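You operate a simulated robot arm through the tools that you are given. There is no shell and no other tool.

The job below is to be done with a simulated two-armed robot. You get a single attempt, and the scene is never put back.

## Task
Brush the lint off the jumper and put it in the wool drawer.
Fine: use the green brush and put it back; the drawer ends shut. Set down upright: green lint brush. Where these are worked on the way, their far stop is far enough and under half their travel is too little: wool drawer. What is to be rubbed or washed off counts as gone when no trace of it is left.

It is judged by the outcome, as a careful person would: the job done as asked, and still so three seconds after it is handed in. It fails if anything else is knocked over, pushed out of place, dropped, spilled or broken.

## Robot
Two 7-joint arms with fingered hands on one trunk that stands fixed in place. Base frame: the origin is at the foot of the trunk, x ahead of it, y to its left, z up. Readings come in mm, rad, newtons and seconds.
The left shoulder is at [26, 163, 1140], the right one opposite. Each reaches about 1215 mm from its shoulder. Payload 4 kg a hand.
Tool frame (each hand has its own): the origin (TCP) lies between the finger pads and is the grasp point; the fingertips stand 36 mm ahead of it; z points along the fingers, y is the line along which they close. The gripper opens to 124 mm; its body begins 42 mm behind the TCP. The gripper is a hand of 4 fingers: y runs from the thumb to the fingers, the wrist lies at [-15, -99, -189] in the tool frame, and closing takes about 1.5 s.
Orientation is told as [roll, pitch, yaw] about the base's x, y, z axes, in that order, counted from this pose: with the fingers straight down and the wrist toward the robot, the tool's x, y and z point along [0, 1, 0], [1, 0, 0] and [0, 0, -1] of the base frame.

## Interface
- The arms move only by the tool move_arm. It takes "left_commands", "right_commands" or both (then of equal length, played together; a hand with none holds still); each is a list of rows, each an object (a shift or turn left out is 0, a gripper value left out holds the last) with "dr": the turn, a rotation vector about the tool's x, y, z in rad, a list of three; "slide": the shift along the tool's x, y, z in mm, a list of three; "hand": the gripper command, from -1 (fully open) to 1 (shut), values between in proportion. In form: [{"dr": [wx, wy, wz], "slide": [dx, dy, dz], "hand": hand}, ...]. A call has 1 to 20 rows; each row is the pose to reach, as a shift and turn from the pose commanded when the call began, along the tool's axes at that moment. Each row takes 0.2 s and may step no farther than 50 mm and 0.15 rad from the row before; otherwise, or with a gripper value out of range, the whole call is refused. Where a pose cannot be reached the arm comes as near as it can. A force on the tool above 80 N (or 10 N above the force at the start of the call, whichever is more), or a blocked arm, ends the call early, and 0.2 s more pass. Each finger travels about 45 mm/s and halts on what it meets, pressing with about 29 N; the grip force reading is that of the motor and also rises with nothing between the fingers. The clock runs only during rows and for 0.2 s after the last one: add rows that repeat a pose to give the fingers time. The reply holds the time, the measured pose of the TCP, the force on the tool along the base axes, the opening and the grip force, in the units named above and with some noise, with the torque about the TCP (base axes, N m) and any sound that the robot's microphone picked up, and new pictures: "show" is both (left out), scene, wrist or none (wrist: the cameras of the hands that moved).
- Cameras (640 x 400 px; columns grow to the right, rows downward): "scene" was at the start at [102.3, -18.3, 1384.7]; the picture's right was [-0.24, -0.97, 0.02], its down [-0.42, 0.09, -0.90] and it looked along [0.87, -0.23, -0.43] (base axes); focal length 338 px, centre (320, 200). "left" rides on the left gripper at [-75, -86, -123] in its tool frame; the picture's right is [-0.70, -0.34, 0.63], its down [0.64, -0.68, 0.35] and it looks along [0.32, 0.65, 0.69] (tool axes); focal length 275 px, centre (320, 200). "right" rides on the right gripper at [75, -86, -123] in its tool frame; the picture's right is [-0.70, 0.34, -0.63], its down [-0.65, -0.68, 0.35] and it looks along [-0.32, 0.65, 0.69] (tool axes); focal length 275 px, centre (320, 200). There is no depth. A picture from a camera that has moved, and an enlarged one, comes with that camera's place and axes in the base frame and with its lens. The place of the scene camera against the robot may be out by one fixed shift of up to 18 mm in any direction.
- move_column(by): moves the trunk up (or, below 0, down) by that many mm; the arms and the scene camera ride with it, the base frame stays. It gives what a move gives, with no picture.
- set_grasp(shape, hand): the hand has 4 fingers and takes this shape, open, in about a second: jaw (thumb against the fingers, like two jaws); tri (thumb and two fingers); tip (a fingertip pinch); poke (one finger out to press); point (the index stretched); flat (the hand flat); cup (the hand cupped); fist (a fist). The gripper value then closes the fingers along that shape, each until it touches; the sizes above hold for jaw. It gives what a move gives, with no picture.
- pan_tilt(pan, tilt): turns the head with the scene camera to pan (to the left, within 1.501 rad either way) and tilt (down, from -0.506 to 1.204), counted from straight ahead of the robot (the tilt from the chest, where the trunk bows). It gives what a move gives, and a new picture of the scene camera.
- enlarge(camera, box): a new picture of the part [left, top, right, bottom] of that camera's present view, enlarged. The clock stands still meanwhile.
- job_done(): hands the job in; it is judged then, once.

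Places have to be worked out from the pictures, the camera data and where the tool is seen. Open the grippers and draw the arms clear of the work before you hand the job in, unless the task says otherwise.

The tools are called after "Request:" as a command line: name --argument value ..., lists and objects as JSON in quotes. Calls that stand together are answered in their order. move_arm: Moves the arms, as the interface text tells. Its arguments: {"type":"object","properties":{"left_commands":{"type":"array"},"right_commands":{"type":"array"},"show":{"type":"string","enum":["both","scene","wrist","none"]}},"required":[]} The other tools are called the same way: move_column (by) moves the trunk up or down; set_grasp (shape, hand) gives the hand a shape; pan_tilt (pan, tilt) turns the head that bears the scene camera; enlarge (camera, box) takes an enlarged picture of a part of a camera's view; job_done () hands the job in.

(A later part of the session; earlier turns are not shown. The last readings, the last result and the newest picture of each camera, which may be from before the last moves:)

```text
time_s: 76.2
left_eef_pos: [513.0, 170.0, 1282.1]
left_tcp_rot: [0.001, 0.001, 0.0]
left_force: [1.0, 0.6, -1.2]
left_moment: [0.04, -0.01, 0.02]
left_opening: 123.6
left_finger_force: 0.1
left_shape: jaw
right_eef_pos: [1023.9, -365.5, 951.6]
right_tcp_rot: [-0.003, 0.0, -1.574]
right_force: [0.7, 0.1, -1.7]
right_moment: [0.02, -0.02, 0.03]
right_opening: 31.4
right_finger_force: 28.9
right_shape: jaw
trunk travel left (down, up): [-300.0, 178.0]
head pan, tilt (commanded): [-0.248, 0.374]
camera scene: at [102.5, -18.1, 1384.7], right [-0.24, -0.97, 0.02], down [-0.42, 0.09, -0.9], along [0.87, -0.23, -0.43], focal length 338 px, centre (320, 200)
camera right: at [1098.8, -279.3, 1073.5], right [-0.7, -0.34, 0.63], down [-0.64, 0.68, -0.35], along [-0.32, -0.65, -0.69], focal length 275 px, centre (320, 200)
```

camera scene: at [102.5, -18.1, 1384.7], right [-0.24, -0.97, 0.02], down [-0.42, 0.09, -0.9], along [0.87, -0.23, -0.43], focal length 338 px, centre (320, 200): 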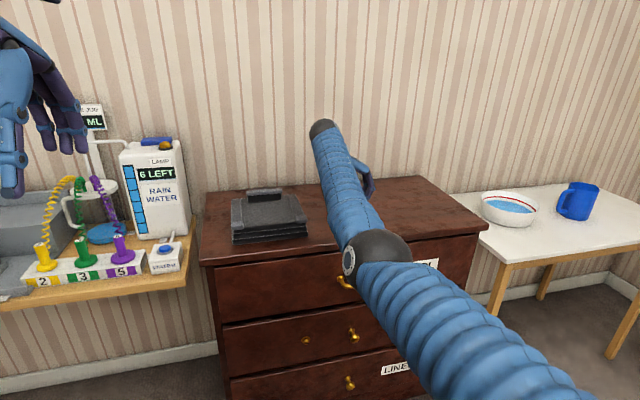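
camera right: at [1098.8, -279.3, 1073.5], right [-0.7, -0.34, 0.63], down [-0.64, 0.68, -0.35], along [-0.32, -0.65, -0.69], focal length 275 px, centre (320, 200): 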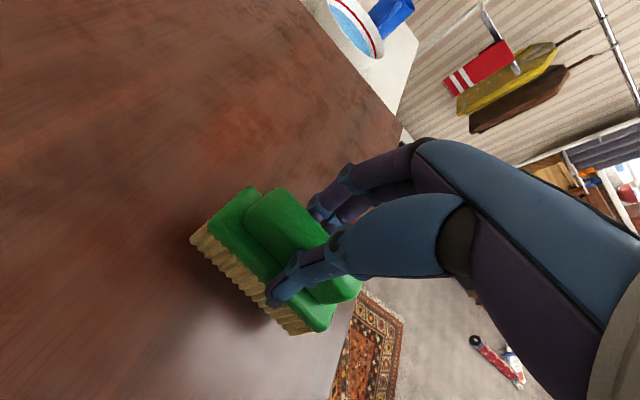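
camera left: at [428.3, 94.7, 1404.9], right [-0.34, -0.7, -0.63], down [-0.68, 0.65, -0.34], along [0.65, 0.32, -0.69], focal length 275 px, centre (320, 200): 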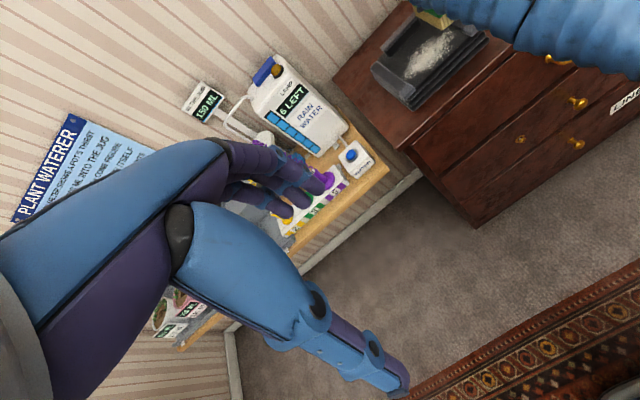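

The brush hangs about 23 mm above its spot. I lower it gently and correct by 3 mm.

Request:
move_arm --right_commands '[{"slide": [2, 1, 6]}, {"slide": [3, 2, 12]}, {"slide": [3, 2, 17]}, {"slide": [3, 2, 20]}, {"slide": [3, 2, 22]}, {"slide": [3, 2, 22]}]' --show "wrist"

```text
time_s: 77.6
left_eef_pos: [513.4, 171.0, 1282.0]
left_tcp_rot: [-0.001, 0.001, 0.0]
left_force: [0.7, -0.8, 1.1]
left_moment: [-0.01, 0.01, 0.0]
left_opening: 123.9
left_finger_force: 0.1
left_shape: jaw
right_eef_pos: [1027.9, -369.0, 928.5]
right_tcp_rot: [0.0, 0.001, -1.574]
right_force: [0.0, -0.4, 0.2]
right_moment: [-0.03, 0.01, 0.04]
right_opening: 31.3
right_finger_force: 28.6
right_shape: jaw
trunk travel left (down, up): [-300.0, 178.0]
head pan, tilt (commanded): [-0.248, 0.374]
camera right: at [1102.0, -282.2, 1049.9], right [-0.7, -0.34, 0.63], down [-0.64, 0.68, -0.35], along [-0.32, -0.65, -0.69], focal length 275 px, centre (320, 200)
```

right: 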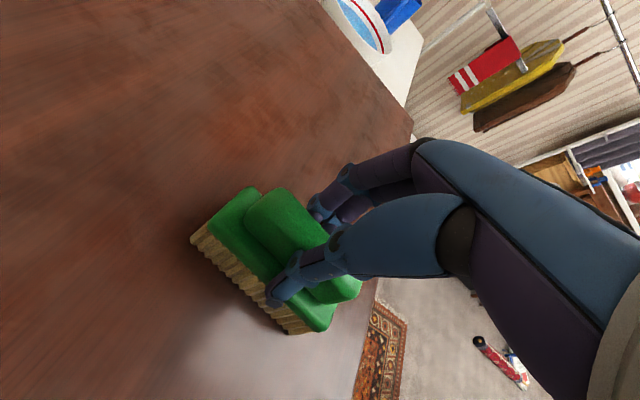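

Not touching yet (0.2 N). I lower by 1 mm steps until there's a light touch.

Request:
move_arm --right_commands '[{"slide": [0, 0, 1]}, {"slide": [0, 0, 2]}, {"slide": [0, 0, 2]}]' --show "none"

```text
time_s: 78.4
left_eef_pos: [512.7, 171.5, 1283.3]
left_tcp_rot: [0.0, -0.001, -0.001]
left_force: [-0.7, 1.0, 0.4]
left_moment: [0.02, 0.0, -0.01]
left_opening: 124.0
left_finger_force: 0.1
left_shape: jaw
right_eef_pos: [1029.4, -368.6, 927.5]
right_tcp_rot: [0.001, -0.002, -1.572]
right_force: [-1.4, 0.3, 9.1]
right_moment: [-0.25, 0.02, 0.04]
right_opening: 31.6
right_finger_force: 28.9
right_shape: jaw
trunk travel left (down, up): [-300.0, 178.0]
head pan, tilt (commanded): [-0.248, 0.374]
```

It's on the chest top (9 N). I ease up 1 mm and open the fingers gradually.

Request:
move_arm --right_commands '[{"slide": [0, 0, -1], "hand": 1}, {"slide": [0, 0, -1], "hand": 0.4}, {"slide": [0, 0, -1], "hand": 0.2}, {"slide": [0, 0, -1], "hand": 0}, {"slide": [0, 0, -1], "hand": -0.4}, {"slide": [0, 0, -1], "hand": -1}, {"slide": [0, 0, -1], "hand": -1}, {"slide": [0, 0, -1], "hand": -1}, {"slide": [0, 0, -1], "hand": -1}]' --show "wrist"

```text
time_s: 80.4
left_eef_pos: [513.5, 171.5, 1282.8]
left_tcp_rot: [0.0, -0.001, 0.0]
left_force: [0.3, -0.3, -0.3]
left_moment: [0.03, -0.04, 0.0]
left_opening: 123.6
left_finger_force: 0.0
left_shape: jaw
right_eef_pos: [1029.5, -369.5, 926.5]
right_tcp_rot: [-0.001, -0.001, -1.574]
right_force: [-1.0, 0.2, 0.3]
right_moment: [-0.04, -0.02, -0.03]
right_opening: 123.3
right_finger_force: 0.0
right_shape: jaw
trunk travel left (down, up): [-300.0, 178.0]
head pan, tilt (commanded): [-0.248, 0.374]
camera right: at [1103.1, -282.0, 1048.5], right [-0.7, -0.34, 0.63], down [-0.64, 0.68, -0.35], along [-0.32, -0.65, -0.69], focal length 275 px, centre (320, 200)
```

right: 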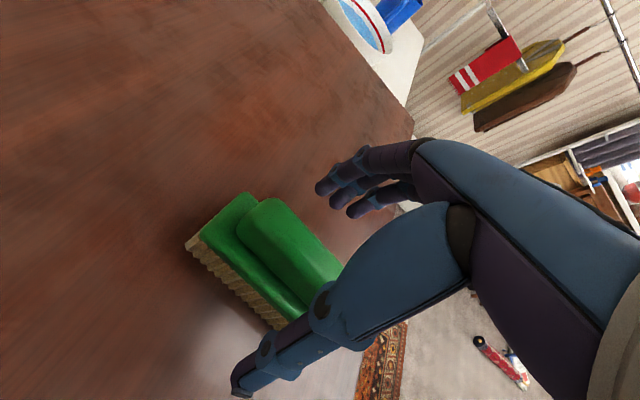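

The brush stands upright in its place. I raise the hand straight up, then draw back toward the robot.

Request:
move_arm --right_commands '[{"slide": [0, 0, -20]}, {"slide": [-2, 0, -45]}, {"slide": [-6, 0, -80]}, {"slide": [-20, 0, -115]}, {"slide": [-50, 0, -145]}, {"slide": [-90, 0, -165]}, {"slide": [-130, 0, -175]}, {"slide": [-175, 0, -175]}, {"slide": [-220, 0, -175]}, {"slide": [-220, 0, -175]}]'

Request:
enlarge --camera "scene" --box '[200, 160, 400, 285]'

```text
time_s: 82.6
left_eef_pos: [513.8, 170.4, 1282.4]
left_tcp_rot: [-0.001, 0.002, -0.001]
left_force: [-1.1, 1.7, 0.2]
left_moment: [0.02, 0.02, 0.0]
left_opening: 123.7
left_finger_force: 0.1
left_shape: jaw
right_eef_pos: [808.6, -370.1, 1099.6]
right_tcp_rot: [-0.001, 0.0, -1.571]
right_force: [0.3, 0.1, 0.6]
right_moment: [0.03, 0.01, 0.01]
right_opening: 123.9
right_finger_force: 0.0
right_shape: jaw
trunk travel left (down, up): [-300.0, 178.0]
head pan, tilt (commanded): [-0.248, 0.374]
camera scene: at [102.9, -18.5, 1384.6], right [-0.24, -0.97, 0.02], down [-0.42, 0.09, -0.9], along [0.87, -0.23, -0.43], focal length 338 px, centre (320, 200)
camera right: at [883.1, -283.6, 1221.3], right [-0.7, -0.34, 0.64], down [-0.64, 0.68, -0.34], along [-0.32, -0.65, -0.69], focal length 275 px, centre (320, 200)
```

scene: 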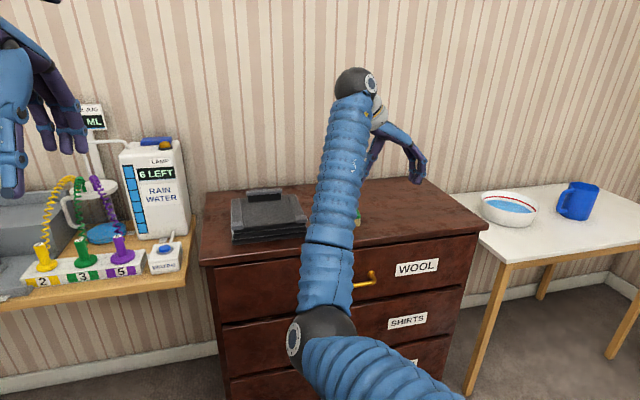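
right: 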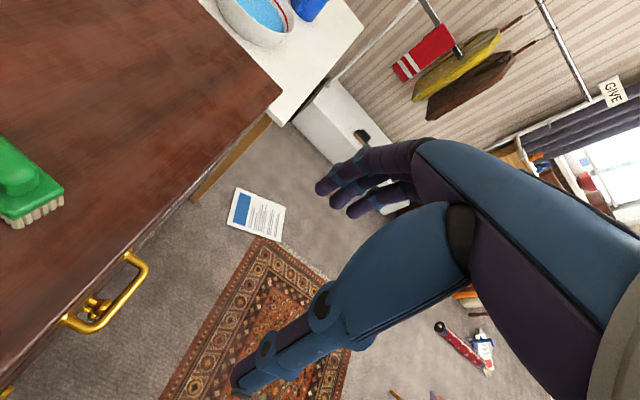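

```text
3.20 times, centred on (300, 222) of scene
camera zoom: at [102.9, -18.5, 1384.6], right [-0.24, -0.97, 0.02], down [-0.42, 0.09, -0.9], along [0.87, -0.23, -0.43], focal length 1081 px, centre (384, 128)
```

zoom: 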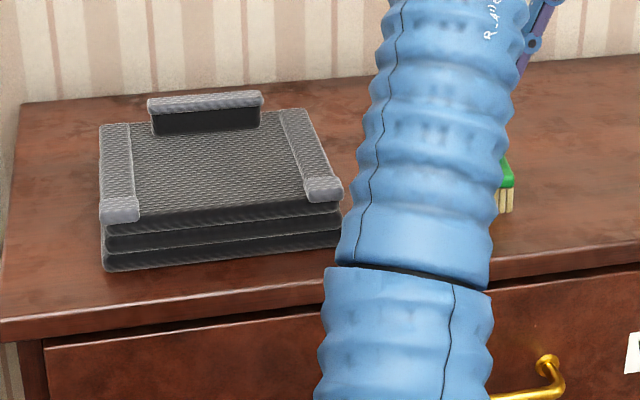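

Next the wool drawer. I zoom on the handle with the wrist camera to fix its place, together with the scene view.

Request:
enlarge --camera "right" --box '[40, 230, 200, 350]'

Request:
enlarge --camera "scene" --box '[320, 240, 480, 340]'

```text
3.33 times, centred on (120, 290) of right
camera zoom: at [883.1, -283.6, 1221.3], right [-0.7, -0.34, 0.64], down [-0.64, 0.68, -0.34], along [-0.32, -0.65, -0.69], focal length 918 px, centre (987, -100)
```

zoom: 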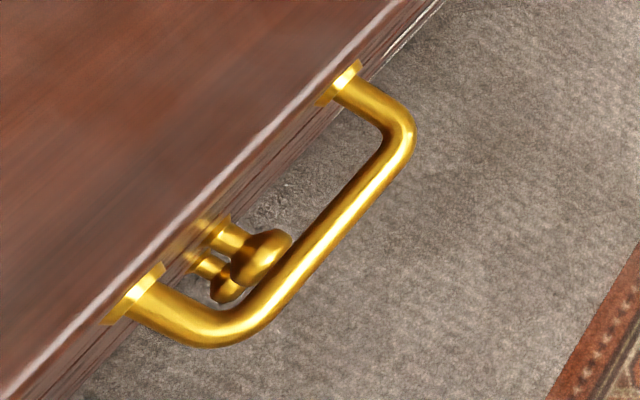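

```text
4.00 times, centred on (400, 290) of scene
camera zoom: at [102.9, -18.5, 1384.6], right [-0.24, -0.97, 0.02], down [-0.42, 0.09, -0.9], along [0.87, -0.23, -0.43], focal length 1351 px, centre (0, -160)
```

zoom: 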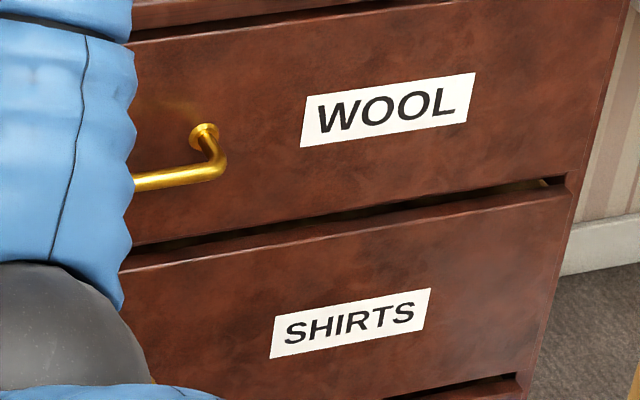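

The handle bar is at about x = 866.5, y from -305 to -395, z ≈ 707, with ~31 mm clearance to the face (x ≈ 903). I'll grip it with fingers pointing forward; first turn the yaw back to 0 and lower in front of the chest.

Request:
move_arm --right_commands '[{"slide": [-10, -2, 12], "dr": [0, 0, -0.143]}, {"slide": [-20, -4, 24], "dr": [0, 0, -0.286]}, {"slide": [-30, -6, 36], "dr": [0, 0, -0.429]}, {"slide": [-40, -8, 48], "dr": [0, 0, -0.572]}, {"slide": [-50, -10, 60], "dr": [0, 0, -0.715]}, {"slide": [-60, -12, 75], "dr": [0, 0, -0.858]}, {"slide": [-70, -14, 90], "dr": [0, 0, -1.001]}, {"slide": [-80, -16, 105], "dr": [0, 0, -1.144]}, {"slide": [-90, -18, 120], "dr": [0, 0, -1.287]}, {"slide": [-100, -20, 135], "dr": [0, 0, -1.43]}, {"slide": [-108, -20, 150], "dr": [0, 0, -1.571]}, {"slide": [-108, -20, 150], "dr": [0, 0, -1.571]}]' --show "scene"

```text
time_s: 85.2
left_eef_pos: [513.6, 171.0, 1282.5]
left_tcp_rot: [0.0, 0.0, -0.001]
left_force: [0.3, 0.6, -0.1]
left_moment: [0.0, 0.01, 0.02]
left_opening: 123.6
left_finger_force: 0.1
left_shape: jaw
right_eef_pos: [702.2, -348.7, 951.2]
right_tcp_rot: [0.0, -0.001, -0.001]
right_force: [-0.6, -0.5, 0.2]
right_moment: [0.01, 0.0, 0.0]
right_opening: 123.5
right_finger_force: 0.1
right_shape: jaw
trunk travel left (down, up): [-300.0, 178.0]
head pan, tilt (commanded): [-0.248, 0.374]
camera scene: at [102.2, -17.5, 1384.7], right [-0.24, -0.97, 0.02], down [-0.42, 0.09, -0.9], along [0.87, -0.23, -0.43], focal length 338 px, centre (320, 200)
```

scene: 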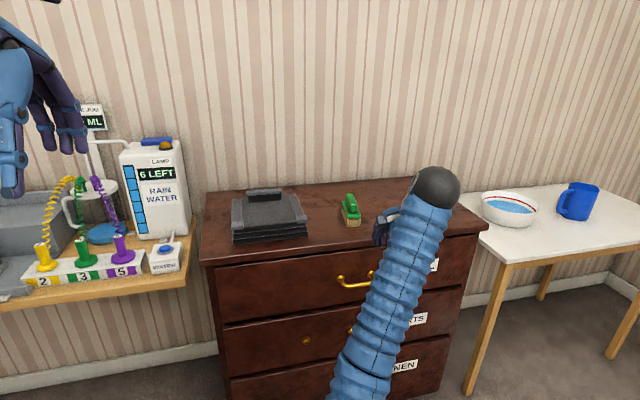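

Now I pitch the hand up so the fingers point forward (fingers above, thumb below), lowering to about z = 750 in front of the handle.

Request:
move_arm --right_commands '[{"slide": [0, 0, 18], "dr": [-0.143, 0, 0]}, {"slide": [0, 0, 36], "dr": [-0.286, 0, 0]}, {"slide": [0, 0, 54], "dr": [-0.429, 0, 0]}, {"slide": [0, 0, 72], "dr": [-0.572, 0, 0]}, {"slide": [0, 0, 90], "dr": [-0.715, 0, 0]}, {"slide": [0, 5, 108], "dr": [-0.858, 0, 0]}, {"slide": [0, 10, 126], "dr": [-1.001, 0, 0]}, {"slide": [0, 15, 144], "dr": [-1.144, 0, 0]}, {"slide": [0, 20, 162], "dr": [-1.287, 0, 0]}, {"slide": [0, 25, 180], "dr": [-1.43, 0, 0]}, {"slide": [0, 30, 200], "dr": [-1.571, 0, 0]}, {"slide": [0, 30, 200], "dr": [-1.571, 0, 0]}]'

```text
time_s: 86.5
left_eef_pos: [515.1, 169.9, 1279.1]
left_tcp_rot: [0.002, 0.003, 0.0]
left_force: [-0.1, -0.2, -0.5]
left_moment: [0.03, 0.02, 0.0]
left_opening: 123.7
left_finger_force: 0.1
left_shape: jaw
right_eef_pos: [741.5, -352.0, 980.3]
right_tcp_rot: [-0.006, -0.915, -0.002]
right_force: [-0.1, -0.6, -1.0]
right_moment: [0.01, -0.03, 0.0]
right_opening: 123.8
right_finger_force: 0.1
right_shape: jaw
trunk travel left (down, up): [-300.0, 178.0]
head pan, tilt (commanded): [-0.248, 0.374]
stopped in row 6 (right hand): the arm was blocked; the commanded pose is now the measured one
camera scene: at [104.0, -19.6, 1382.1], right [-0.24, -0.97, 0.02], down [-0.43, 0.09, -0.9], along [0.87, -0.23, -0.44], focal length 338 px, centre (320, 200)
camera right: at [591.1, -275.2, 985.9], right [-0.3, -0.69, 0.66], down [-0.15, -0.65, -0.75], along [0.94, -0.32, 0.09], focal length 275 px, centre (320, 200)
```

scene: 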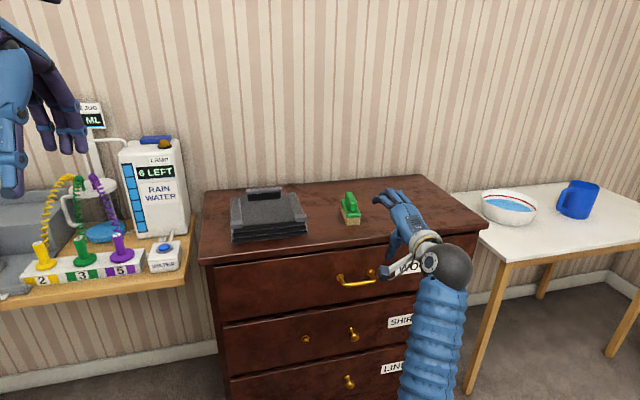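
right: 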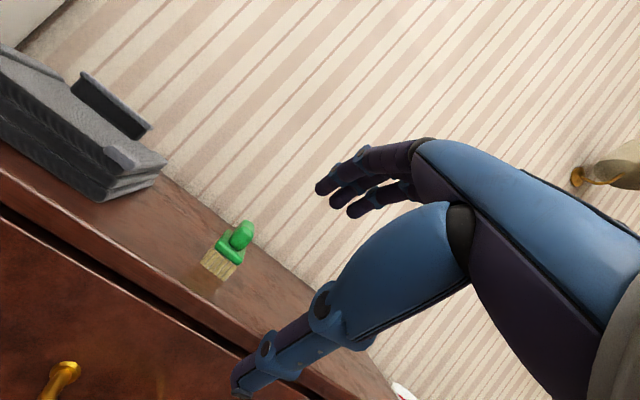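

The arm got blocked on the way (hand stopped at z = 980, the trunk moved slightly), probably the low elbow touching the trunk. I look down with the head camera to see the elbow.

Request:
pan_tilt --pan -0.7 --tilt 1.15

```text
time_s: 87.6
left_eef_pos: [513.6, 169.8, 1283.2]
left_tcp_rot: [0.001, 0.001, 0.0]
left_force: [-0.1, 0.2, -0.6]
left_moment: [-0.03, -0.01, 0.01]
left_opening: 123.6
left_finger_force: 0.1
left_shape: jaw
right_eef_pos: [740.5, -351.4, 983.0]
right_tcp_rot: [-0.006, -0.916, 0.0]
right_force: [-0.5, 0.8, -0.2]
right_moment: [0.01, 0.02, 0.02]
right_opening: 123.9
right_finger_force: 0.0
right_shape: jaw
trunk travel left (down, up): [-300.0, 178.0]
head pan, tilt (commanded): [-0.7, 1.15]
camera scene: at [53.0, -33.6, 1326.0], right [-0.64, -0.77, 0.05], down [-0.73, 0.59, -0.35], along [0.24, -0.26, -0.93], focal length 338 px, centre (320, 200)
```

scene: 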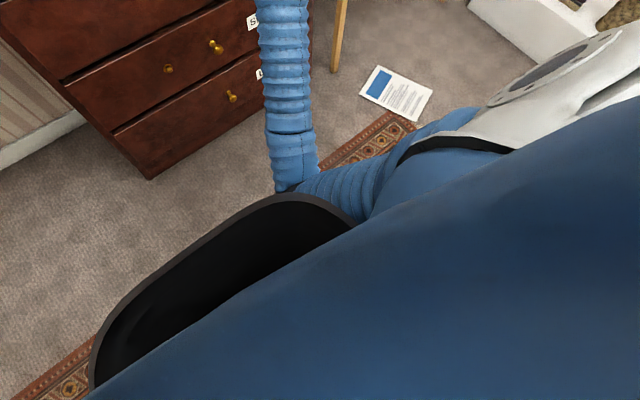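

The picture shows the upper arm pressed down against the robot's chest: the elbow hangs in front of it. I'll move the hand forward and up into free space with fingers pointing forward, then roll the hand to swing the elbow outward to the right.

Request:
move_arm --right_commands '[{"slide": [0, 40, 11], "dr": [-0.11, 0, 0]}, {"slide": [0, 80, 22], "dr": [-0.22, 0, 0]}, {"slide": [0, 120, 33], "dr": [-0.33, 0, 0]}, {"slide": [0, 160, 44], "dr": [-0.44, 0, 0]}, {"slide": [0, 200, 55], "dr": [-0.55, 0, 0]}, {"slide": [0, 241, 67], "dr": [-0.656, 0, 0]}, {"slide": [0, 241, 67], "dr": [-0.656, 0, 0]}]' --show "scene"

```text
time_s: 89.2
left_eef_pos: [513.0, 170.6, 1282.2]
left_tcp_rot: [0.0, 0.0, 0.001]
left_force: [0.0, -0.1, -0.4]
left_moment: [0.04, -0.02, -0.02]
left_opening: 123.8
left_finger_force: 0.1
left_shape: jaw
right_eef_pos: [940.8, -351.9, 1133.2]
right_tcp_rot: [-1.849, -1.568, 1.845]
right_force: [0.2, 0.2, 0.4]
right_moment: [0.0, 0.03, -0.01]
right_opening: 123.9
right_finger_force: 0.1
right_shape: jaw
trunk travel left (down, up): [-300.0, 178.0]
head pan, tilt (commanded): [-0.7, 1.15]
camera scene: at [52.5, -33.8, 1325.9], right [-0.64, -0.76, 0.05], down [-0.73, 0.59, -0.35], along [0.24, -0.26, -0.93], focal length 338 px, centre (320, 200)
```

scene: 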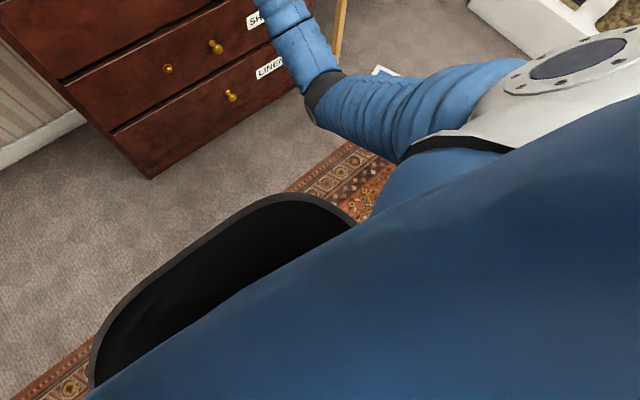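

Now I roll the hand by -90° about its forward axis here in free space and watch the elbow.

Request:
move_arm --right_commands '[{"dr": [0, 0, -0.143]}, {"dr": [0, 0, -0.286]}, {"dr": [0, 0, -0.429]}, {"dr": [0, 0, -0.572]}, {"dr": [0, 0, -0.715]}, {"dr": [0, 0, -0.858]}, {"dr": [0, 0, -1.001]}, {"dr": [0, 0, -1.144]}, {"dr": [0, 0, -1.287]}, {"dr": [0, 0, -1.43]}, {"dr": [0, 0, -1.571]}]' --show "scene"

```text
time_s: 91.6
left_eef_pos: [514.1, 171.7, 1283.0]
left_tcp_rot: [0.002, 0.0, 0.0]
left_force: [-0.2, 1.1, 0.0]
left_moment: [-0.06, -0.03, 0.0]
left_opening: 123.7
left_finger_force: 0.0
left_shape: jaw
right_eef_pos: [939.1, -352.2, 1134.9]
right_tcp_rot: [-1.57, 0.004, 1.565]
right_force: [0.2, 0.5, -0.5]
right_moment: [-0.01, 0.01, -0.01]
right_opening: 124.0
right_finger_force: 0.0
right_shape: jaw
trunk travel left (down, up): [-300.0, 178.0]
head pan, tilt (commanded): [-0.7, 1.15]
camera scene: at [52.5, -33.2, 1326.0], right [-0.64, -0.76, 0.05], down [-0.73, 0.59, -0.35], along [0.24, -0.26, -0.93], focal length 338 px, centre (320, 200)
```

scene: 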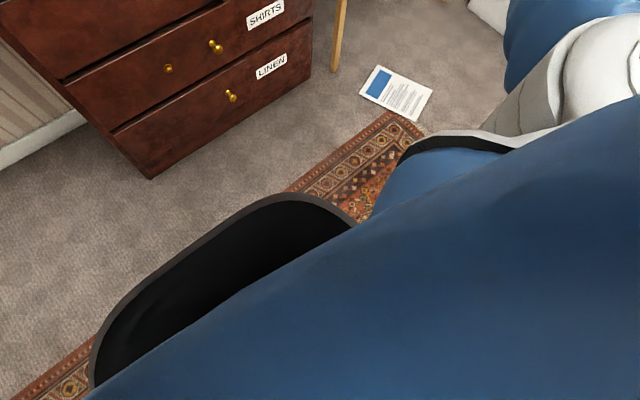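

The elbow swung out to the right. I turn the head to see the arm's new posture.

Request:
pan_tilt --pan -0.8 --tilt 0.5

```text
time_s: 92.6
left_eef_pos: [514.6, 170.6, 1282.0]
left_tcp_rot: [0.0, -0.002, 0.001]
left_force: [-0.7, 0.2, -0.3]
left_moment: [-0.02, 0.02, -0.03]
left_opening: 123.7
left_finger_force: 0.0
left_shape: jaw
right_eef_pos: [939.7, -350.4, 1132.6]
right_tcp_rot: [-1.569, 0.002, 1.568]
right_force: [0.7, 0.6, 0.7]
right_moment: [0.0, 0.01, -0.04]
right_opening: 123.9
right_finger_force: 0.0
right_shape: jaw
trunk travel left (down, up): [-300.0, 178.0]
head pan, tilt (commanded): [-0.799, 0.499]
camera scene: at [74.8, -60.7, 1375.1], right [-0.71, -0.7, 0.06], down [-0.4, 0.34, -0.85], along [0.57, -0.63, -0.53], focal length 338 px, centre (320, 200)
```

scene: 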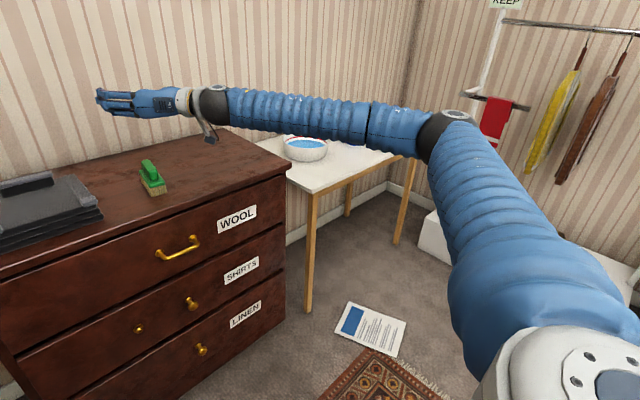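

The elbow is now straight out to the right, as wanted. To bias it further outward before I turn the hand back, I roll a bit more, then unroll to fingers-above/thumb-below and look again.

Request:
move_arm --right_commands '[{"dr": [0, 0, -0.143]}, {"dr": [0, 0, -0.286]}, {"dr": [0, 0, -0.429]}, {"dr": [0, 0, -0.572]}, {"dr": [0, 0, -0.7]}, {"dr": [0, 0, -0.7]}]' --show "scene"

```text
time_s: 94.0
left_eef_pos: [513.9, 170.0, 1282.6]
left_tcp_rot: [-0.001, 0.001, -0.002]
left_force: [0.3, 1.0, 0.4]
left_moment: [-0.01, 0.01, -0.01]
left_opening: 123.9
left_finger_force: 0.1
left_shape: jaw
right_eef_pos: [939.8, -352.6, 1132.1]
right_tcp_rot: [-1.57, 0.703, 1.568]
right_force: [-0.5, 0.1, -0.1]
right_moment: [0.02, 0.01, 0.04]
right_opening: 123.9
right_finger_force: 0.0
right_shape: jaw
trunk travel left (down, up): [-300.0, 178.0]
head pan, tilt (commanded): [-0.799, 0.499]
camera scene: at [74.9, -61.7, 1375.0], right [-0.71, -0.7, 0.06], down [-0.4, 0.34, -0.85], along [0.57, -0.63, -0.53], focal length 338 px, centre (320, 200)
```

scene: 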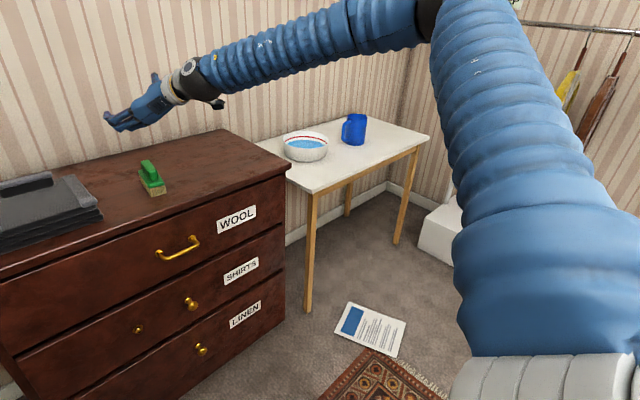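

The elbow is now right-and-up. I unroll 2.27 rad back to fingers-above orientation and see where the elbow ends.

Request:
move_arm --right_commands '[{"dr": [0, 0, 0.142]}, {"dr": [0, 0, 0.284]}, {"dr": [0, 0, 0.426]}, {"dr": [0, 0, 0.568]}, {"dr": [0, 0, 0.71]}, {"dr": [0, 0, 0.852]}, {"dr": [0, 0, 0.994]}, {"dr": [0, 0, 1.136]}, {"dr": [0, 0, 1.278]}, {"dr": [0, 0, 1.42]}, {"dr": [0, 0, 1.562]}, {"dr": [0, 0, 1.704]}, {"dr": [0, 0, 1.846]}, {"dr": [0, 0, 1.988]}, {"dr": [0, 0, 2.13]}, {"dr": [0, 0, 2.271]}, {"dr": [0, 0, 2.271]}]' --show "scene"

```text
time_s: 97.6
left_eef_pos: [514.0, 170.7, 1282.6]
left_tcp_rot: [0.001, 0.001, 0.001]
left_force: [-0.6, -0.4, 0.4]
left_moment: [0.01, 0.01, -0.04]
left_opening: 123.9
left_finger_force: 0.0
left_shape: jaw
right_eef_pos: [939.9, -350.2, 1132.6]
right_tcp_rot: [-0.358, -1.569, 0.351]
right_force: [-1.3, -0.9, -0.3]
right_moment: [0.0, -0.03, 0.01]
right_opening: 124.0
right_finger_force: 0.0
right_shape: jaw
trunk travel left (down, up): [-300.0, 178.0]
head pan, tilt (commanded): [-0.799, 0.499]
camera scene: at [74.6, -61.3, 1375.2], right [-0.71, -0.7, 0.06], down [-0.4, 0.34, -0.85], along [0.57, -0.63, -0.52], focal length 338 px, centre (320, 200)
```

scene: 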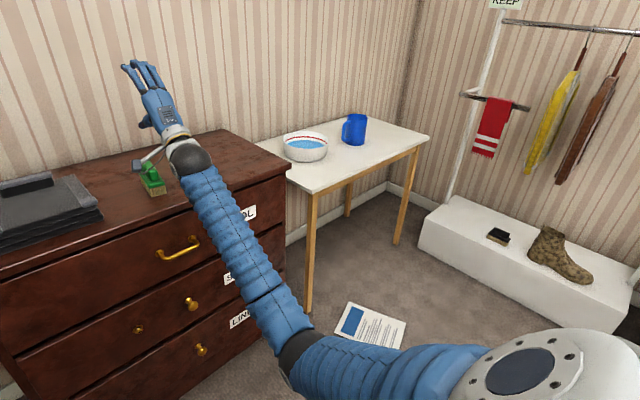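

The elbow follows the hand's roll almost one-to-one (down for fingers-above, out/up when rolled). So I'll grip the handle with the hand rolled the other way round: thumb above, fingers below. I roll toward -180° while moving back and down.

Request:
move_arm --right_commands '[{"dr": [0, 0, -0.145]}, {"dr": [0, 0, -0.29]}, {"dr": [0, 0, -0.435]}, {"dr": [0, 0, -0.58]}, {"dr": [0, 0, -0.725]}, {"dr": [0, 0, -0.87]}, {"dr": [0, 0, -1.015]}, {"dr": [0, 0, -1.16]}, {"dr": [0, 0, -1.305]}, {"dr": [0, 0, -1.45]}, {"dr": [0, 0, -1.595]}, {"dr": [0, 0, -1.74], "slide": [0, -15, -15]}, {"dr": [0, 0, -1.885], "slide": [0, -30, -30]}, {"dr": [0, 0, -2.03], "slide": [0, -45, -45]}, {"dr": [0, 0, -2.175], "slide": [0, -60, -60]}, {"dr": [0, 0, -2.32], "slide": [0, -75, -75]}, {"dr": [0, 0, -2.465], "slide": [0, -90, -90]}, {"dr": [0, 0, -2.61], "slide": [0, -105, -105]}, {"dr": [0, 0, -2.755], "slide": [0, -120, -120]}, {"dr": [0, 0, -2.9], "slide": [0, -135, -135]}]' --show "scene"

```text
time_s: 101.8
left_eef_pos: [513.9, 171.4, 1282.4]
left_tcp_rot: [0.001, 0.002, 0.0]
left_force: [0.4, -0.3, 0.0]
left_moment: [0.03, -0.01, 0.0]
left_opening: 123.7
left_finger_force: 0.1
left_shape: jaw
right_eef_pos: [802.7, -350.0, 996.4]
right_tcp_rot: [-1.568, 1.333, 1.569]
right_force: [-0.6, 0.2, 0.5]
right_moment: [0.05, -0.04, 0.02]
right_opening: 123.5
right_finger_force: 0.0
right_shape: jaw
trunk travel left (down, up): [-300.0, 178.0]
head pan, tilt (commanded): [-0.799, 0.499]
camera scene: at [74.7, -60.5, 1375.1], right [-0.71, -0.7, 0.06], down [-0.4, 0.34, -0.85], along [0.57, -0.63, -0.52], focal length 338 px, centre (320, 200)
```

scene: 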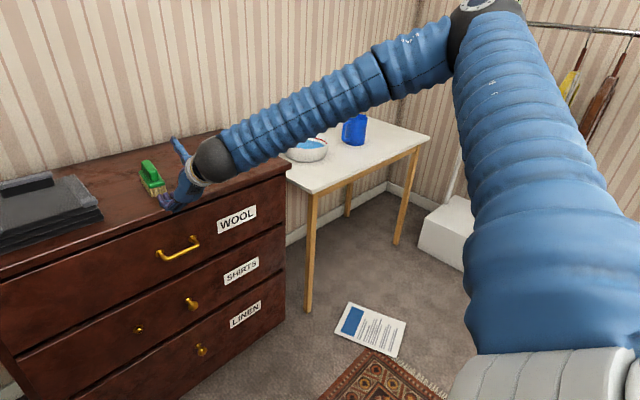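

The elbow is now high and to the right, clear of the body. I finish the roll and lower to about z = 800 in front of the handle.

Request:
move_arm --right_commands '[{"dr": [0, 0, -0.06], "slide": [9, 38, -5]}, {"dr": [0, 0, -0.12], "slide": [19, 76, -10]}, {"dr": [0, 0, -0.18], "slide": [28, 114, -14]}, {"dr": [0, 0, -0.2416], "slide": [37, 152, -18]}, {"dr": [0, 0, -0.2416], "slide": [46.8, 190, -23]}, {"dr": [0, 0, -0.2416], "slide": [46.8, 190, -23]}]'

```text
time_s: 103.2
left_eef_pos: [513.1, 171.9, 1282.9]
left_tcp_rot: [-0.001, -0.001, 0.0]
left_force: [-0.6, 1.0, 0.4]
left_moment: [0.01, 0.02, 0.01]
left_opening: 123.6
left_finger_force: 0.1
left_shape: jaw
right_eef_pos: [781.0, -352.3, 800.9]
right_tcp_rot: [1.578, 1.567, -1.57]
right_force: [0.0, -0.2, 1.2]
right_moment: [-0.01, 0.0, -0.02]
right_opening: 123.8
right_finger_force: 0.0
right_shape: jaw
trunk travel left (down, up): [-300.0, 178.0]
head pan, tilt (commanded): [-0.799, 0.499]
camera scene: at [74.4, -60.0, 1375.3], right [-0.71, -0.7, 0.06], down [-0.4, 0.34, -0.85], along [0.57, -0.63, -0.52], focal length 338 px, centre (320, 200)
camera right: at [657.7, -424.6, 886.0], right [-0.63, 0.7, -0.34], down [0.35, 0.65, 0.68], along [0.69, 0.31, -0.65], focal length 275 px, centre (320, 200)
```

scene: 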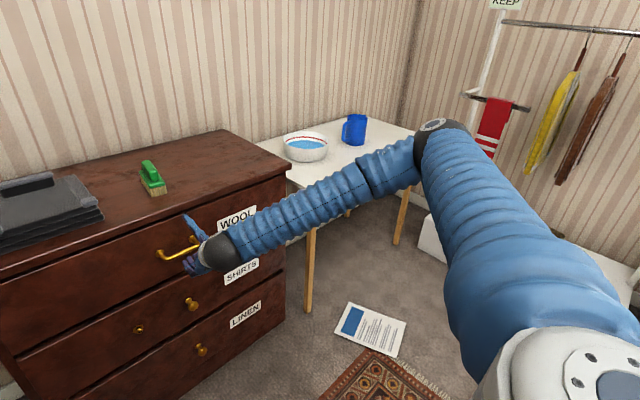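
right: 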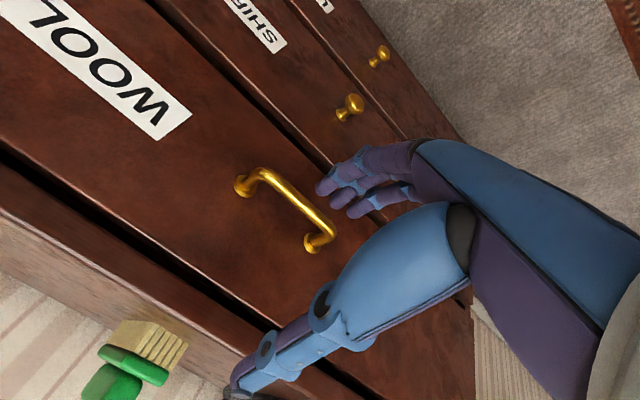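

Excellent view of the handle from here. I zoom in to refine its height relative to the hand.

Request:
enlarge --camera "right" --box '[200, 140, 360, 265]'

Request:
enlarge --camera "scene" --box '[130, 200, 290, 300]'

```text
3.20 times, centred on (280, 202) of right
camera zoom: at [657.7, -424.6, 886.0], right [-0.63, 0.7, -0.34], down [0.35, 0.65, 0.68], along [0.69, 0.31, -0.65], focal length 881 px, centre (448, 192)
```

zoom: 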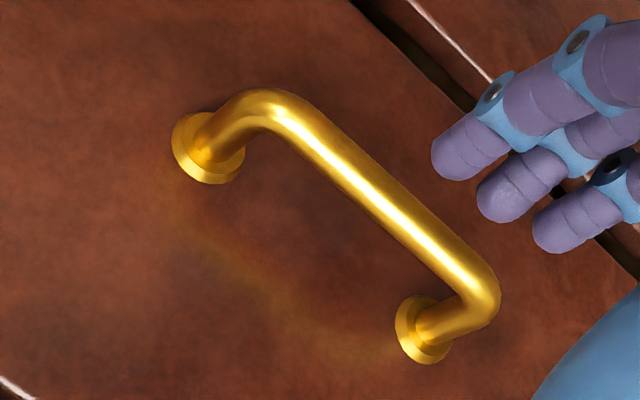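

```text
4.00 times, centred on (210, 250) of scene
camera zoom: at [74.4, -60.0, 1375.3], right [-0.71, -0.7, 0.06], down [-0.4, 0.34, -0.85], along [0.57, -0.63, -0.52], focal length 1351 px, centre (760, 0)
```

zoom: 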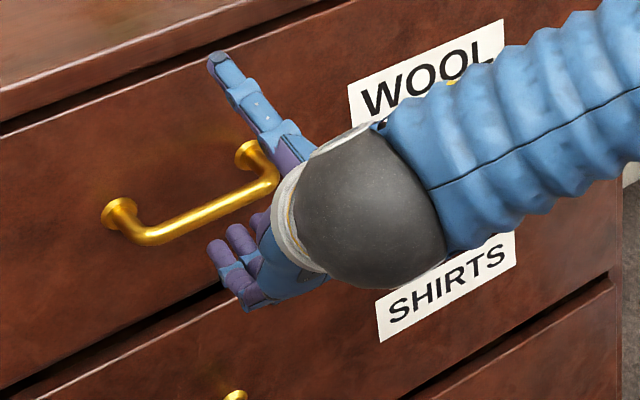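

The bar centre works out at about (866, -352, 715). I lower to that height, then advance so that the bar lies between thumb and fingers (tips ~10 mm short of the face).

Request:
move_arm --right_commands '[{"slide": [0, 30, 0]}, {"slide": [0, 60, 0]}, {"slide": [0, 86, 0]}, {"slide": [0, 86, 25]}, {"slide": [0, 86, 50]}, {"slide": [0, 86, 65]}, {"slide": [0, 86, 75]}, {"slide": [0, 86, 75]}]'

Request:
enlarge --camera "right" --box '[200, 100, 440, 400]'

```text
time_s: 105.0
left_eef_pos: [513.3, 171.3, 1282.3]
left_tcp_rot: [0.0, -0.001, 0.0]
left_force: [-0.4, -0.5, -0.4]
left_moment: [0.03, 0.02, 0.0]
left_opening: 123.9
left_finger_force: 0.1
left_shape: jaw
right_eef_pos: [857.4, -351.4, 715.7]
right_tcp_rot: [1.207, 1.569, -1.94]
right_force: [-0.1, 0.4, 0.6]
right_moment: [0.01, -0.01, 0.01]
right_opening: 123.7
right_finger_force: 0.1
right_shape: jaw
trunk travel left (down, up): [-300.0, 178.0]
head pan, tilt (commanded): [-0.799, 0.499]
camera scene: at [74.6, -60.7, 1375.2], right [-0.71, -0.7, 0.06], down [-0.4, 0.34, -0.85], along [0.57, -0.63, -0.52], focal length 338 px, centre (320, 200)
camera right: at [733.0, -423.9, 800.9], right [-0.63, 0.7, -0.34], down [0.35, 0.64, 0.68], along [0.69, 0.31, -0.65], focal length 275 px, centre (320, 200)
```

scene: 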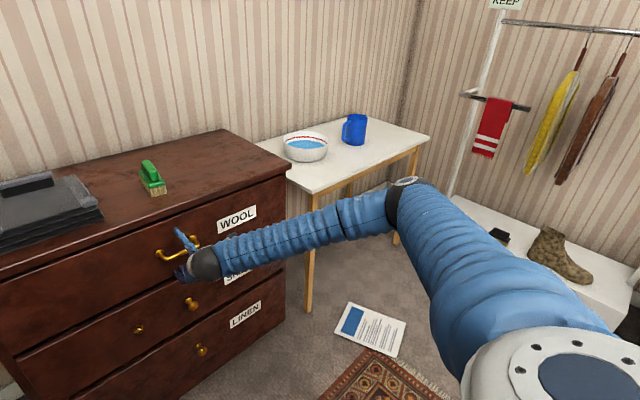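
right: 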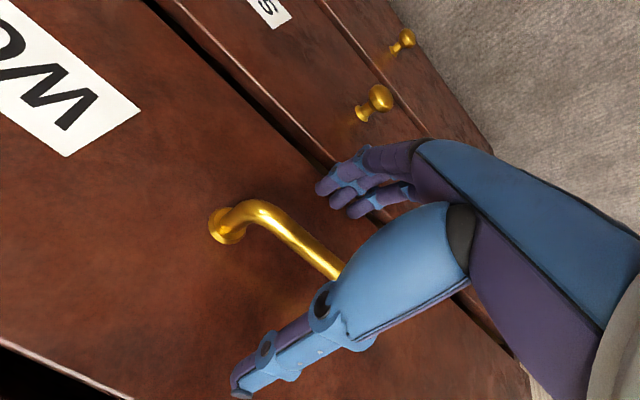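

```text
1.33 times, centred on (320, 250) of right
camera zoom: at [733.0, -423.9, 800.9], right [-0.63, 0.7, -0.34], down [0.35, 0.64, 0.68], along [0.69, 0.31, -0.65], focal length 367 px, centre (320, 133)
```

zoom: 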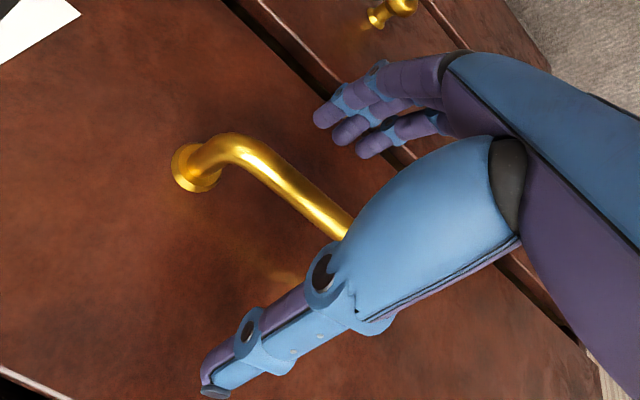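

The bar (z ≈ 713) sits between thumb and fingers. I close the grip on it.

Request:
move_arm --right_commands '[{"hand": -0.4}, {"hand": 0}, {"hand": 0.4}, {"hand": 0.8}, {"hand": 1}, {"hand": 1}, {"hand": 1}, {"hand": 1}, {"hand": 1}]'

```text
time_s: 107.0
left_eef_pos: [513.1, 172.3, 1283.3]
left_tcp_rot: [0.001, 0.001, -0.001]
left_force: [-0.5, 0.8, -0.1]
left_moment: [0.01, -0.03, 0.0]
left_opening: 123.8
left_finger_force: 0.0
left_shape: jaw
right_eef_pos: [856.8, -349.7, 718.5]
right_tcp_rot: [2.481, 1.569, -0.665]
right_force: [1.9, 0.1, 11.8]
right_moment: [0.12, -0.05, 0.0]
right_opening: 7.7
right_finger_force: 29.3
right_shape: jaw
trunk travel left (down, up): [-300.0, 178.0]
head pan, tilt (commanded): [-0.799, 0.499]
camera scene: at [73.7, -60.3, 1375.5], right [-0.71, -0.7, 0.06], down [-0.4, 0.34, -0.85], along [0.57, -0.63, -0.52], focal length 338 px, centre (320, 200)
camera right: at [733.1, -423.5, 803.2], right [-0.63, 0.7, -0.34], down [0.35, 0.64, 0.68], along [0.69, 0.31, -0.65], focal length 275 px, centre (320, 200)
```

scene: 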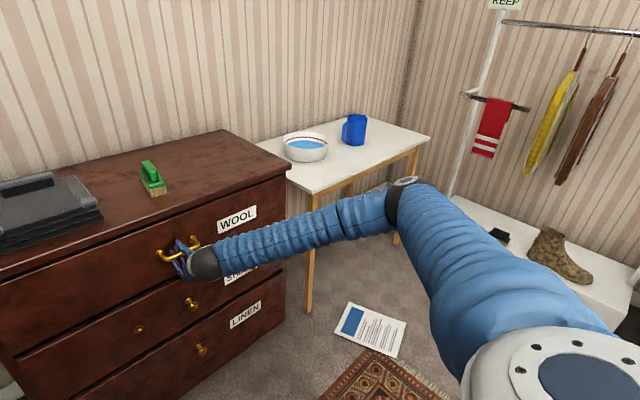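
right: 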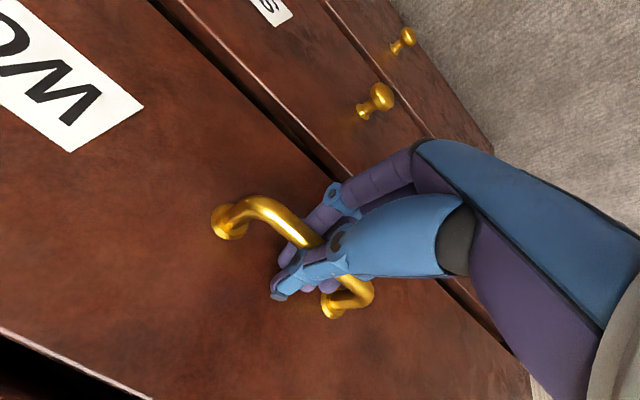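

Gripped (opening 7.7 mm on the bar). I pull straight back gently and watch the force and the drawer.

Request:
move_arm --right_commands '[{"slide": [0, 0, -5]}, {"slide": [0, 0, -12]}, {"slide": [0, 0, -20]}, {"slide": [0, 0, -30]}, {"slide": [0, 0, -40]}, {"slide": [0, 0, -50]}]'

```text
time_s: 108.4
left_eef_pos: [511.1, 172.4, 1283.3]
left_tcp_rot: [0.0, -0.002, 0.0]
left_force: [-0.3, 0.3, -0.8]
left_moment: [0.0, -0.02, 0.02]
left_opening: 123.7
left_finger_force: 0.1
left_shape: jaw
right_eef_pos: [807.7, -349.9, 718.2]
right_tcp_rot: [2.121, 1.567, -1.026]
right_force: [-1.2, 3.2, 21.1]
right_moment: [0.06, -0.12, 0.03]
right_opening: 8.0
right_finger_force: 29.2
right_shape: jaw
trunk travel left (down, up): [-300.0, 178.0]
head pan, tilt (commanded): [-0.799, 0.499]
camera scene: at [72.9, -60.0, 1375.4], right [-0.71, -0.7, 0.05], down [-0.4, 0.34, -0.85], along [0.57, -0.63, -0.52], focal length 338 px, centre (320, 200)
camera right: at [683.1, -423.9, 802.7], right [-0.63, 0.7, -0.34], down [0.35, 0.65, 0.68], along [0.69, 0.31, -0.65], focal length 275 px, centre (320, 200)
```

scene: 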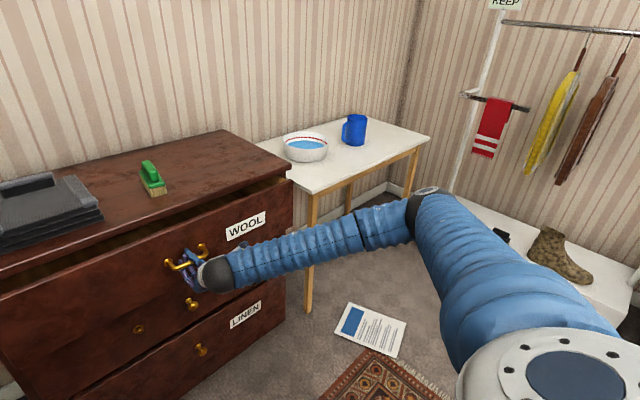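
right: 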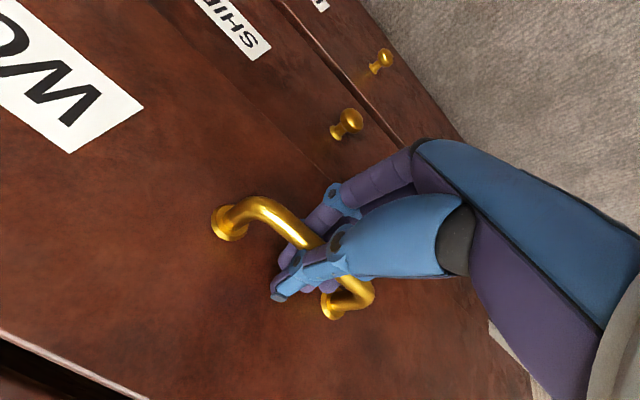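

The drawer slides out well. I relieve the vertical force a little and continue pulling.

Request:
move_arm --right_commands '[{"slide": [0, -2, -10]}, {"slide": [0, -3, -30]}, {"slide": [0, -3, -50]}, {"slide": [0, -3, -70]}, {"slide": [0, -3, -90]}, {"slide": [0, -3, -110]}, {"slide": [0, -3, -130]}, {"slide": [0, -3, -150]}]'

```text
time_s: 110.2
left_eef_pos: [512.0, 171.7, 1282.4]
left_tcp_rot: [0.0, 0.001, 0.001]
left_force: [-0.9, 0.0, -0.1]
left_moment: [-0.04, -0.02, 0.03]
left_opening: 123.5
left_finger_force: 0.0
left_shape: jaw
right_eef_pos: [656.5, -351.1, 719.3]
right_tcp_rot: [1.31, 1.568, -1.836]
right_force: [-1.6, 3.8, 6.0]
right_moment: [0.15, -0.02, 0.08]
right_opening: 6.9
right_finger_force: 29.1
right_shape: jaw
trunk travel left (down, up): [-300.0, 178.0]
head pan, tilt (commanded): [-0.799, 0.499]
camera scene: at [73.7, -60.5, 1375.2], right [-0.71, -0.7, 0.06], down [-0.4, 0.34, -0.85], along [0.57, -0.63, -0.52], focal length 338 px, centre (320, 200)
camera right: at [532.7, -424.0, 804.8], right [-0.63, 0.7, -0.34], down [0.35, 0.64, 0.68], along [0.69, 0.31, -0.65], focal length 275 px, centre (320, 200)
```

scene: 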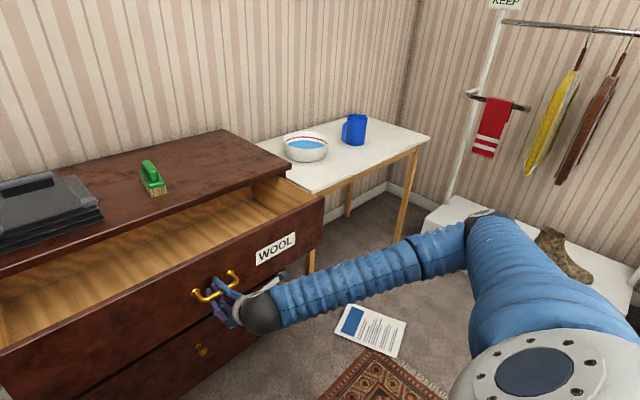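
right: 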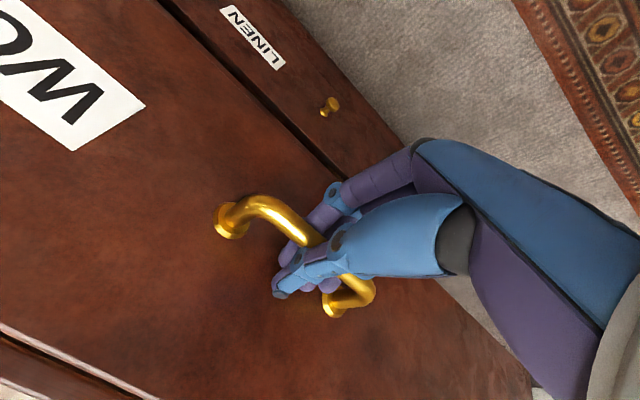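

It's 200 mm open and empty. I keep pulling in moderate steps until it reaches its stop or is wide enough.

Request:
move_arm --right_commands '[{"slide": [0, 0, -15]}, {"slide": [0, 0, -30]}, {"slide": [0, 0, -45]}, {"slide": [0, 0, -60]}, {"slide": [0, 0, -75]}, {"slide": [0, 0, -90]}]'

```text
time_s: 111.6
left_eef_pos: [514.3, 171.4, 1282.1]
left_tcp_rot: [0.0, 0.0, 0.001]
left_force: [0.0, 0.3, -0.8]
left_moment: [0.0, 0.0, -0.04]
left_opening: 123.7
left_finger_force: 0.1
left_shape: jaw
right_eef_pos: [567.4, -351.2, 720.3]
right_tcp_rot: [2.054, 1.569, -1.092]
right_force: [11.0, 1.6, 16.2]
right_moment: [0.04, -0.15, 0.11]
right_opening: 7.5
right_finger_force: 29.0
right_shape: jaw
trunk travel left (down, up): [-300.0, 178.0]
head pan, tilt (commanded): [-0.799, 0.499]
camera scene: at [75.3, -60.1, 1375.2], right [-0.71, -0.7, 0.06], down [-0.4, 0.34, -0.85], along [0.57, -0.63, -0.52], focal length 338 px, centre (320, 200)
camera right: at [443.7, -423.7, 804.0], right [-0.63, 0.7, -0.34], down [0.35, 0.65, 0.68], along [0.69, 0.31, -0.65], focal length 275 px, centre (320, 200)
```

scene: 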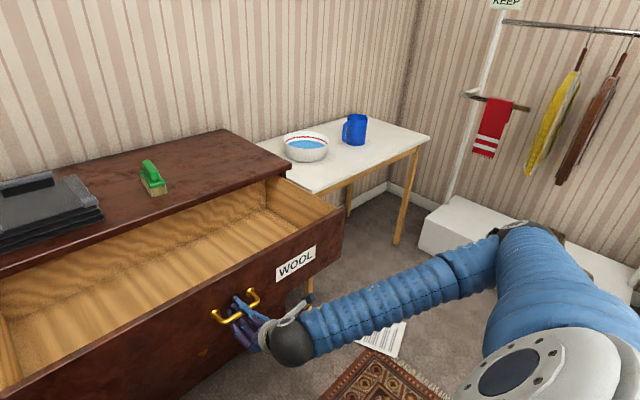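
right: 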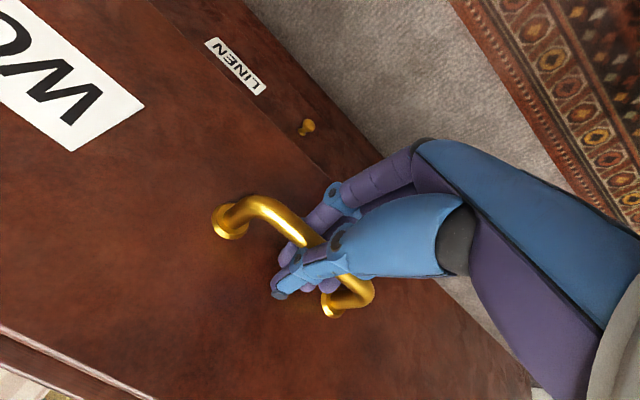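

Now 290 mm open with ~11 N resistance. I try a little further to feel whether this is the stop.

Request:
move_arm --right_commands '[{"slide": [0, 0, -5]}, {"slide": [0, 0, -10]}, {"slide": [0, 0, -15]}]' --show "none"

```text
time_s: 112.3
left_eef_pos: [516.3, 170.5, 1281.4]
left_tcp_rot: [0.0, 0.004, -0.001]
left_force: [0.4, -0.5, 0.1]
left_moment: [-0.03, -0.03, -0.03]
left_opening: 123.6
left_finger_force: 0.0
left_shape: jaw
right_eef_pos: [562.8, -350.9, 722.2]
right_tcp_rot: [3.085, 1.559, -0.063]
right_force: [61.6, 21.3, -9.1]
right_moment: [0.22, -0.44, 0.2]
right_opening: 2.5
right_finger_force: 28.7
right_shape: jaw
trunk travel left (down, up): [-300.0, 178.0]
head pan, tilt (commanded): [-0.799, 0.499]
stopped in row 3 (right hand): the force on the tool passed its limit at 86 N (the readings are from after the stop); the commanded pose is now the measured one
```

That's the far stop (force rose to 86 N). I relax the pull a few mm and then open the hand.

Request:
move_arm --right_commands '[{"slide": [0, 0, 4]}, {"slide": [0, 0, 6]}, {"slide": [0, 0, 6], "hand": 0.5}, {"slide": [0, 0, 6], "hand": 0}, {"slide": [0, 0, 6], "hand": -0.5}, {"slide": [0, 0, 6], "hand": -1}, {"slide": [0, 0, 6], "hand": -1}, {"slide": [0, 0, 6], "hand": -1}, {"slide": [0, 0, 6], "hand": -1}, {"slide": [0, 0, 6], "hand": -1}]' --show "wrist"

```text
time_s: 114.5
left_eef_pos: [512.8, 169.7, 1282.4]
left_tcp_rot: [-0.001, 0.0, -0.002]
left_force: [-0.4, -0.6, -0.1]
left_moment: [-0.01, 0.01, 0.03]
left_opening: 123.7
left_finger_force: 0.1
left_shape: jaw
right_eef_pos: [562.0, -351.6, 721.8]
right_tcp_rot: [2.897, 1.563, -0.251]
right_force: [0.6, -0.5, 0.4]
right_moment: [-0.02, 0.02, -0.01]
right_opening: 123.5
right_finger_force: 0.0
right_shape: jaw
trunk travel left (down, up): [-300.0, 178.0]
head pan, tilt (commanded): [-0.799, 0.499]
camera right: at [437.8, -425.5, 805.8], right [-0.63, 0.7, -0.34], down [0.34, 0.64, 0.68], along [0.7, 0.31, -0.64], focal length 275 px, centre (320, 200)
```

right: 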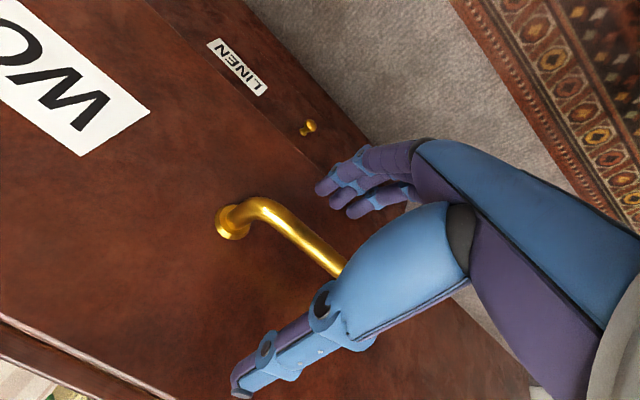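

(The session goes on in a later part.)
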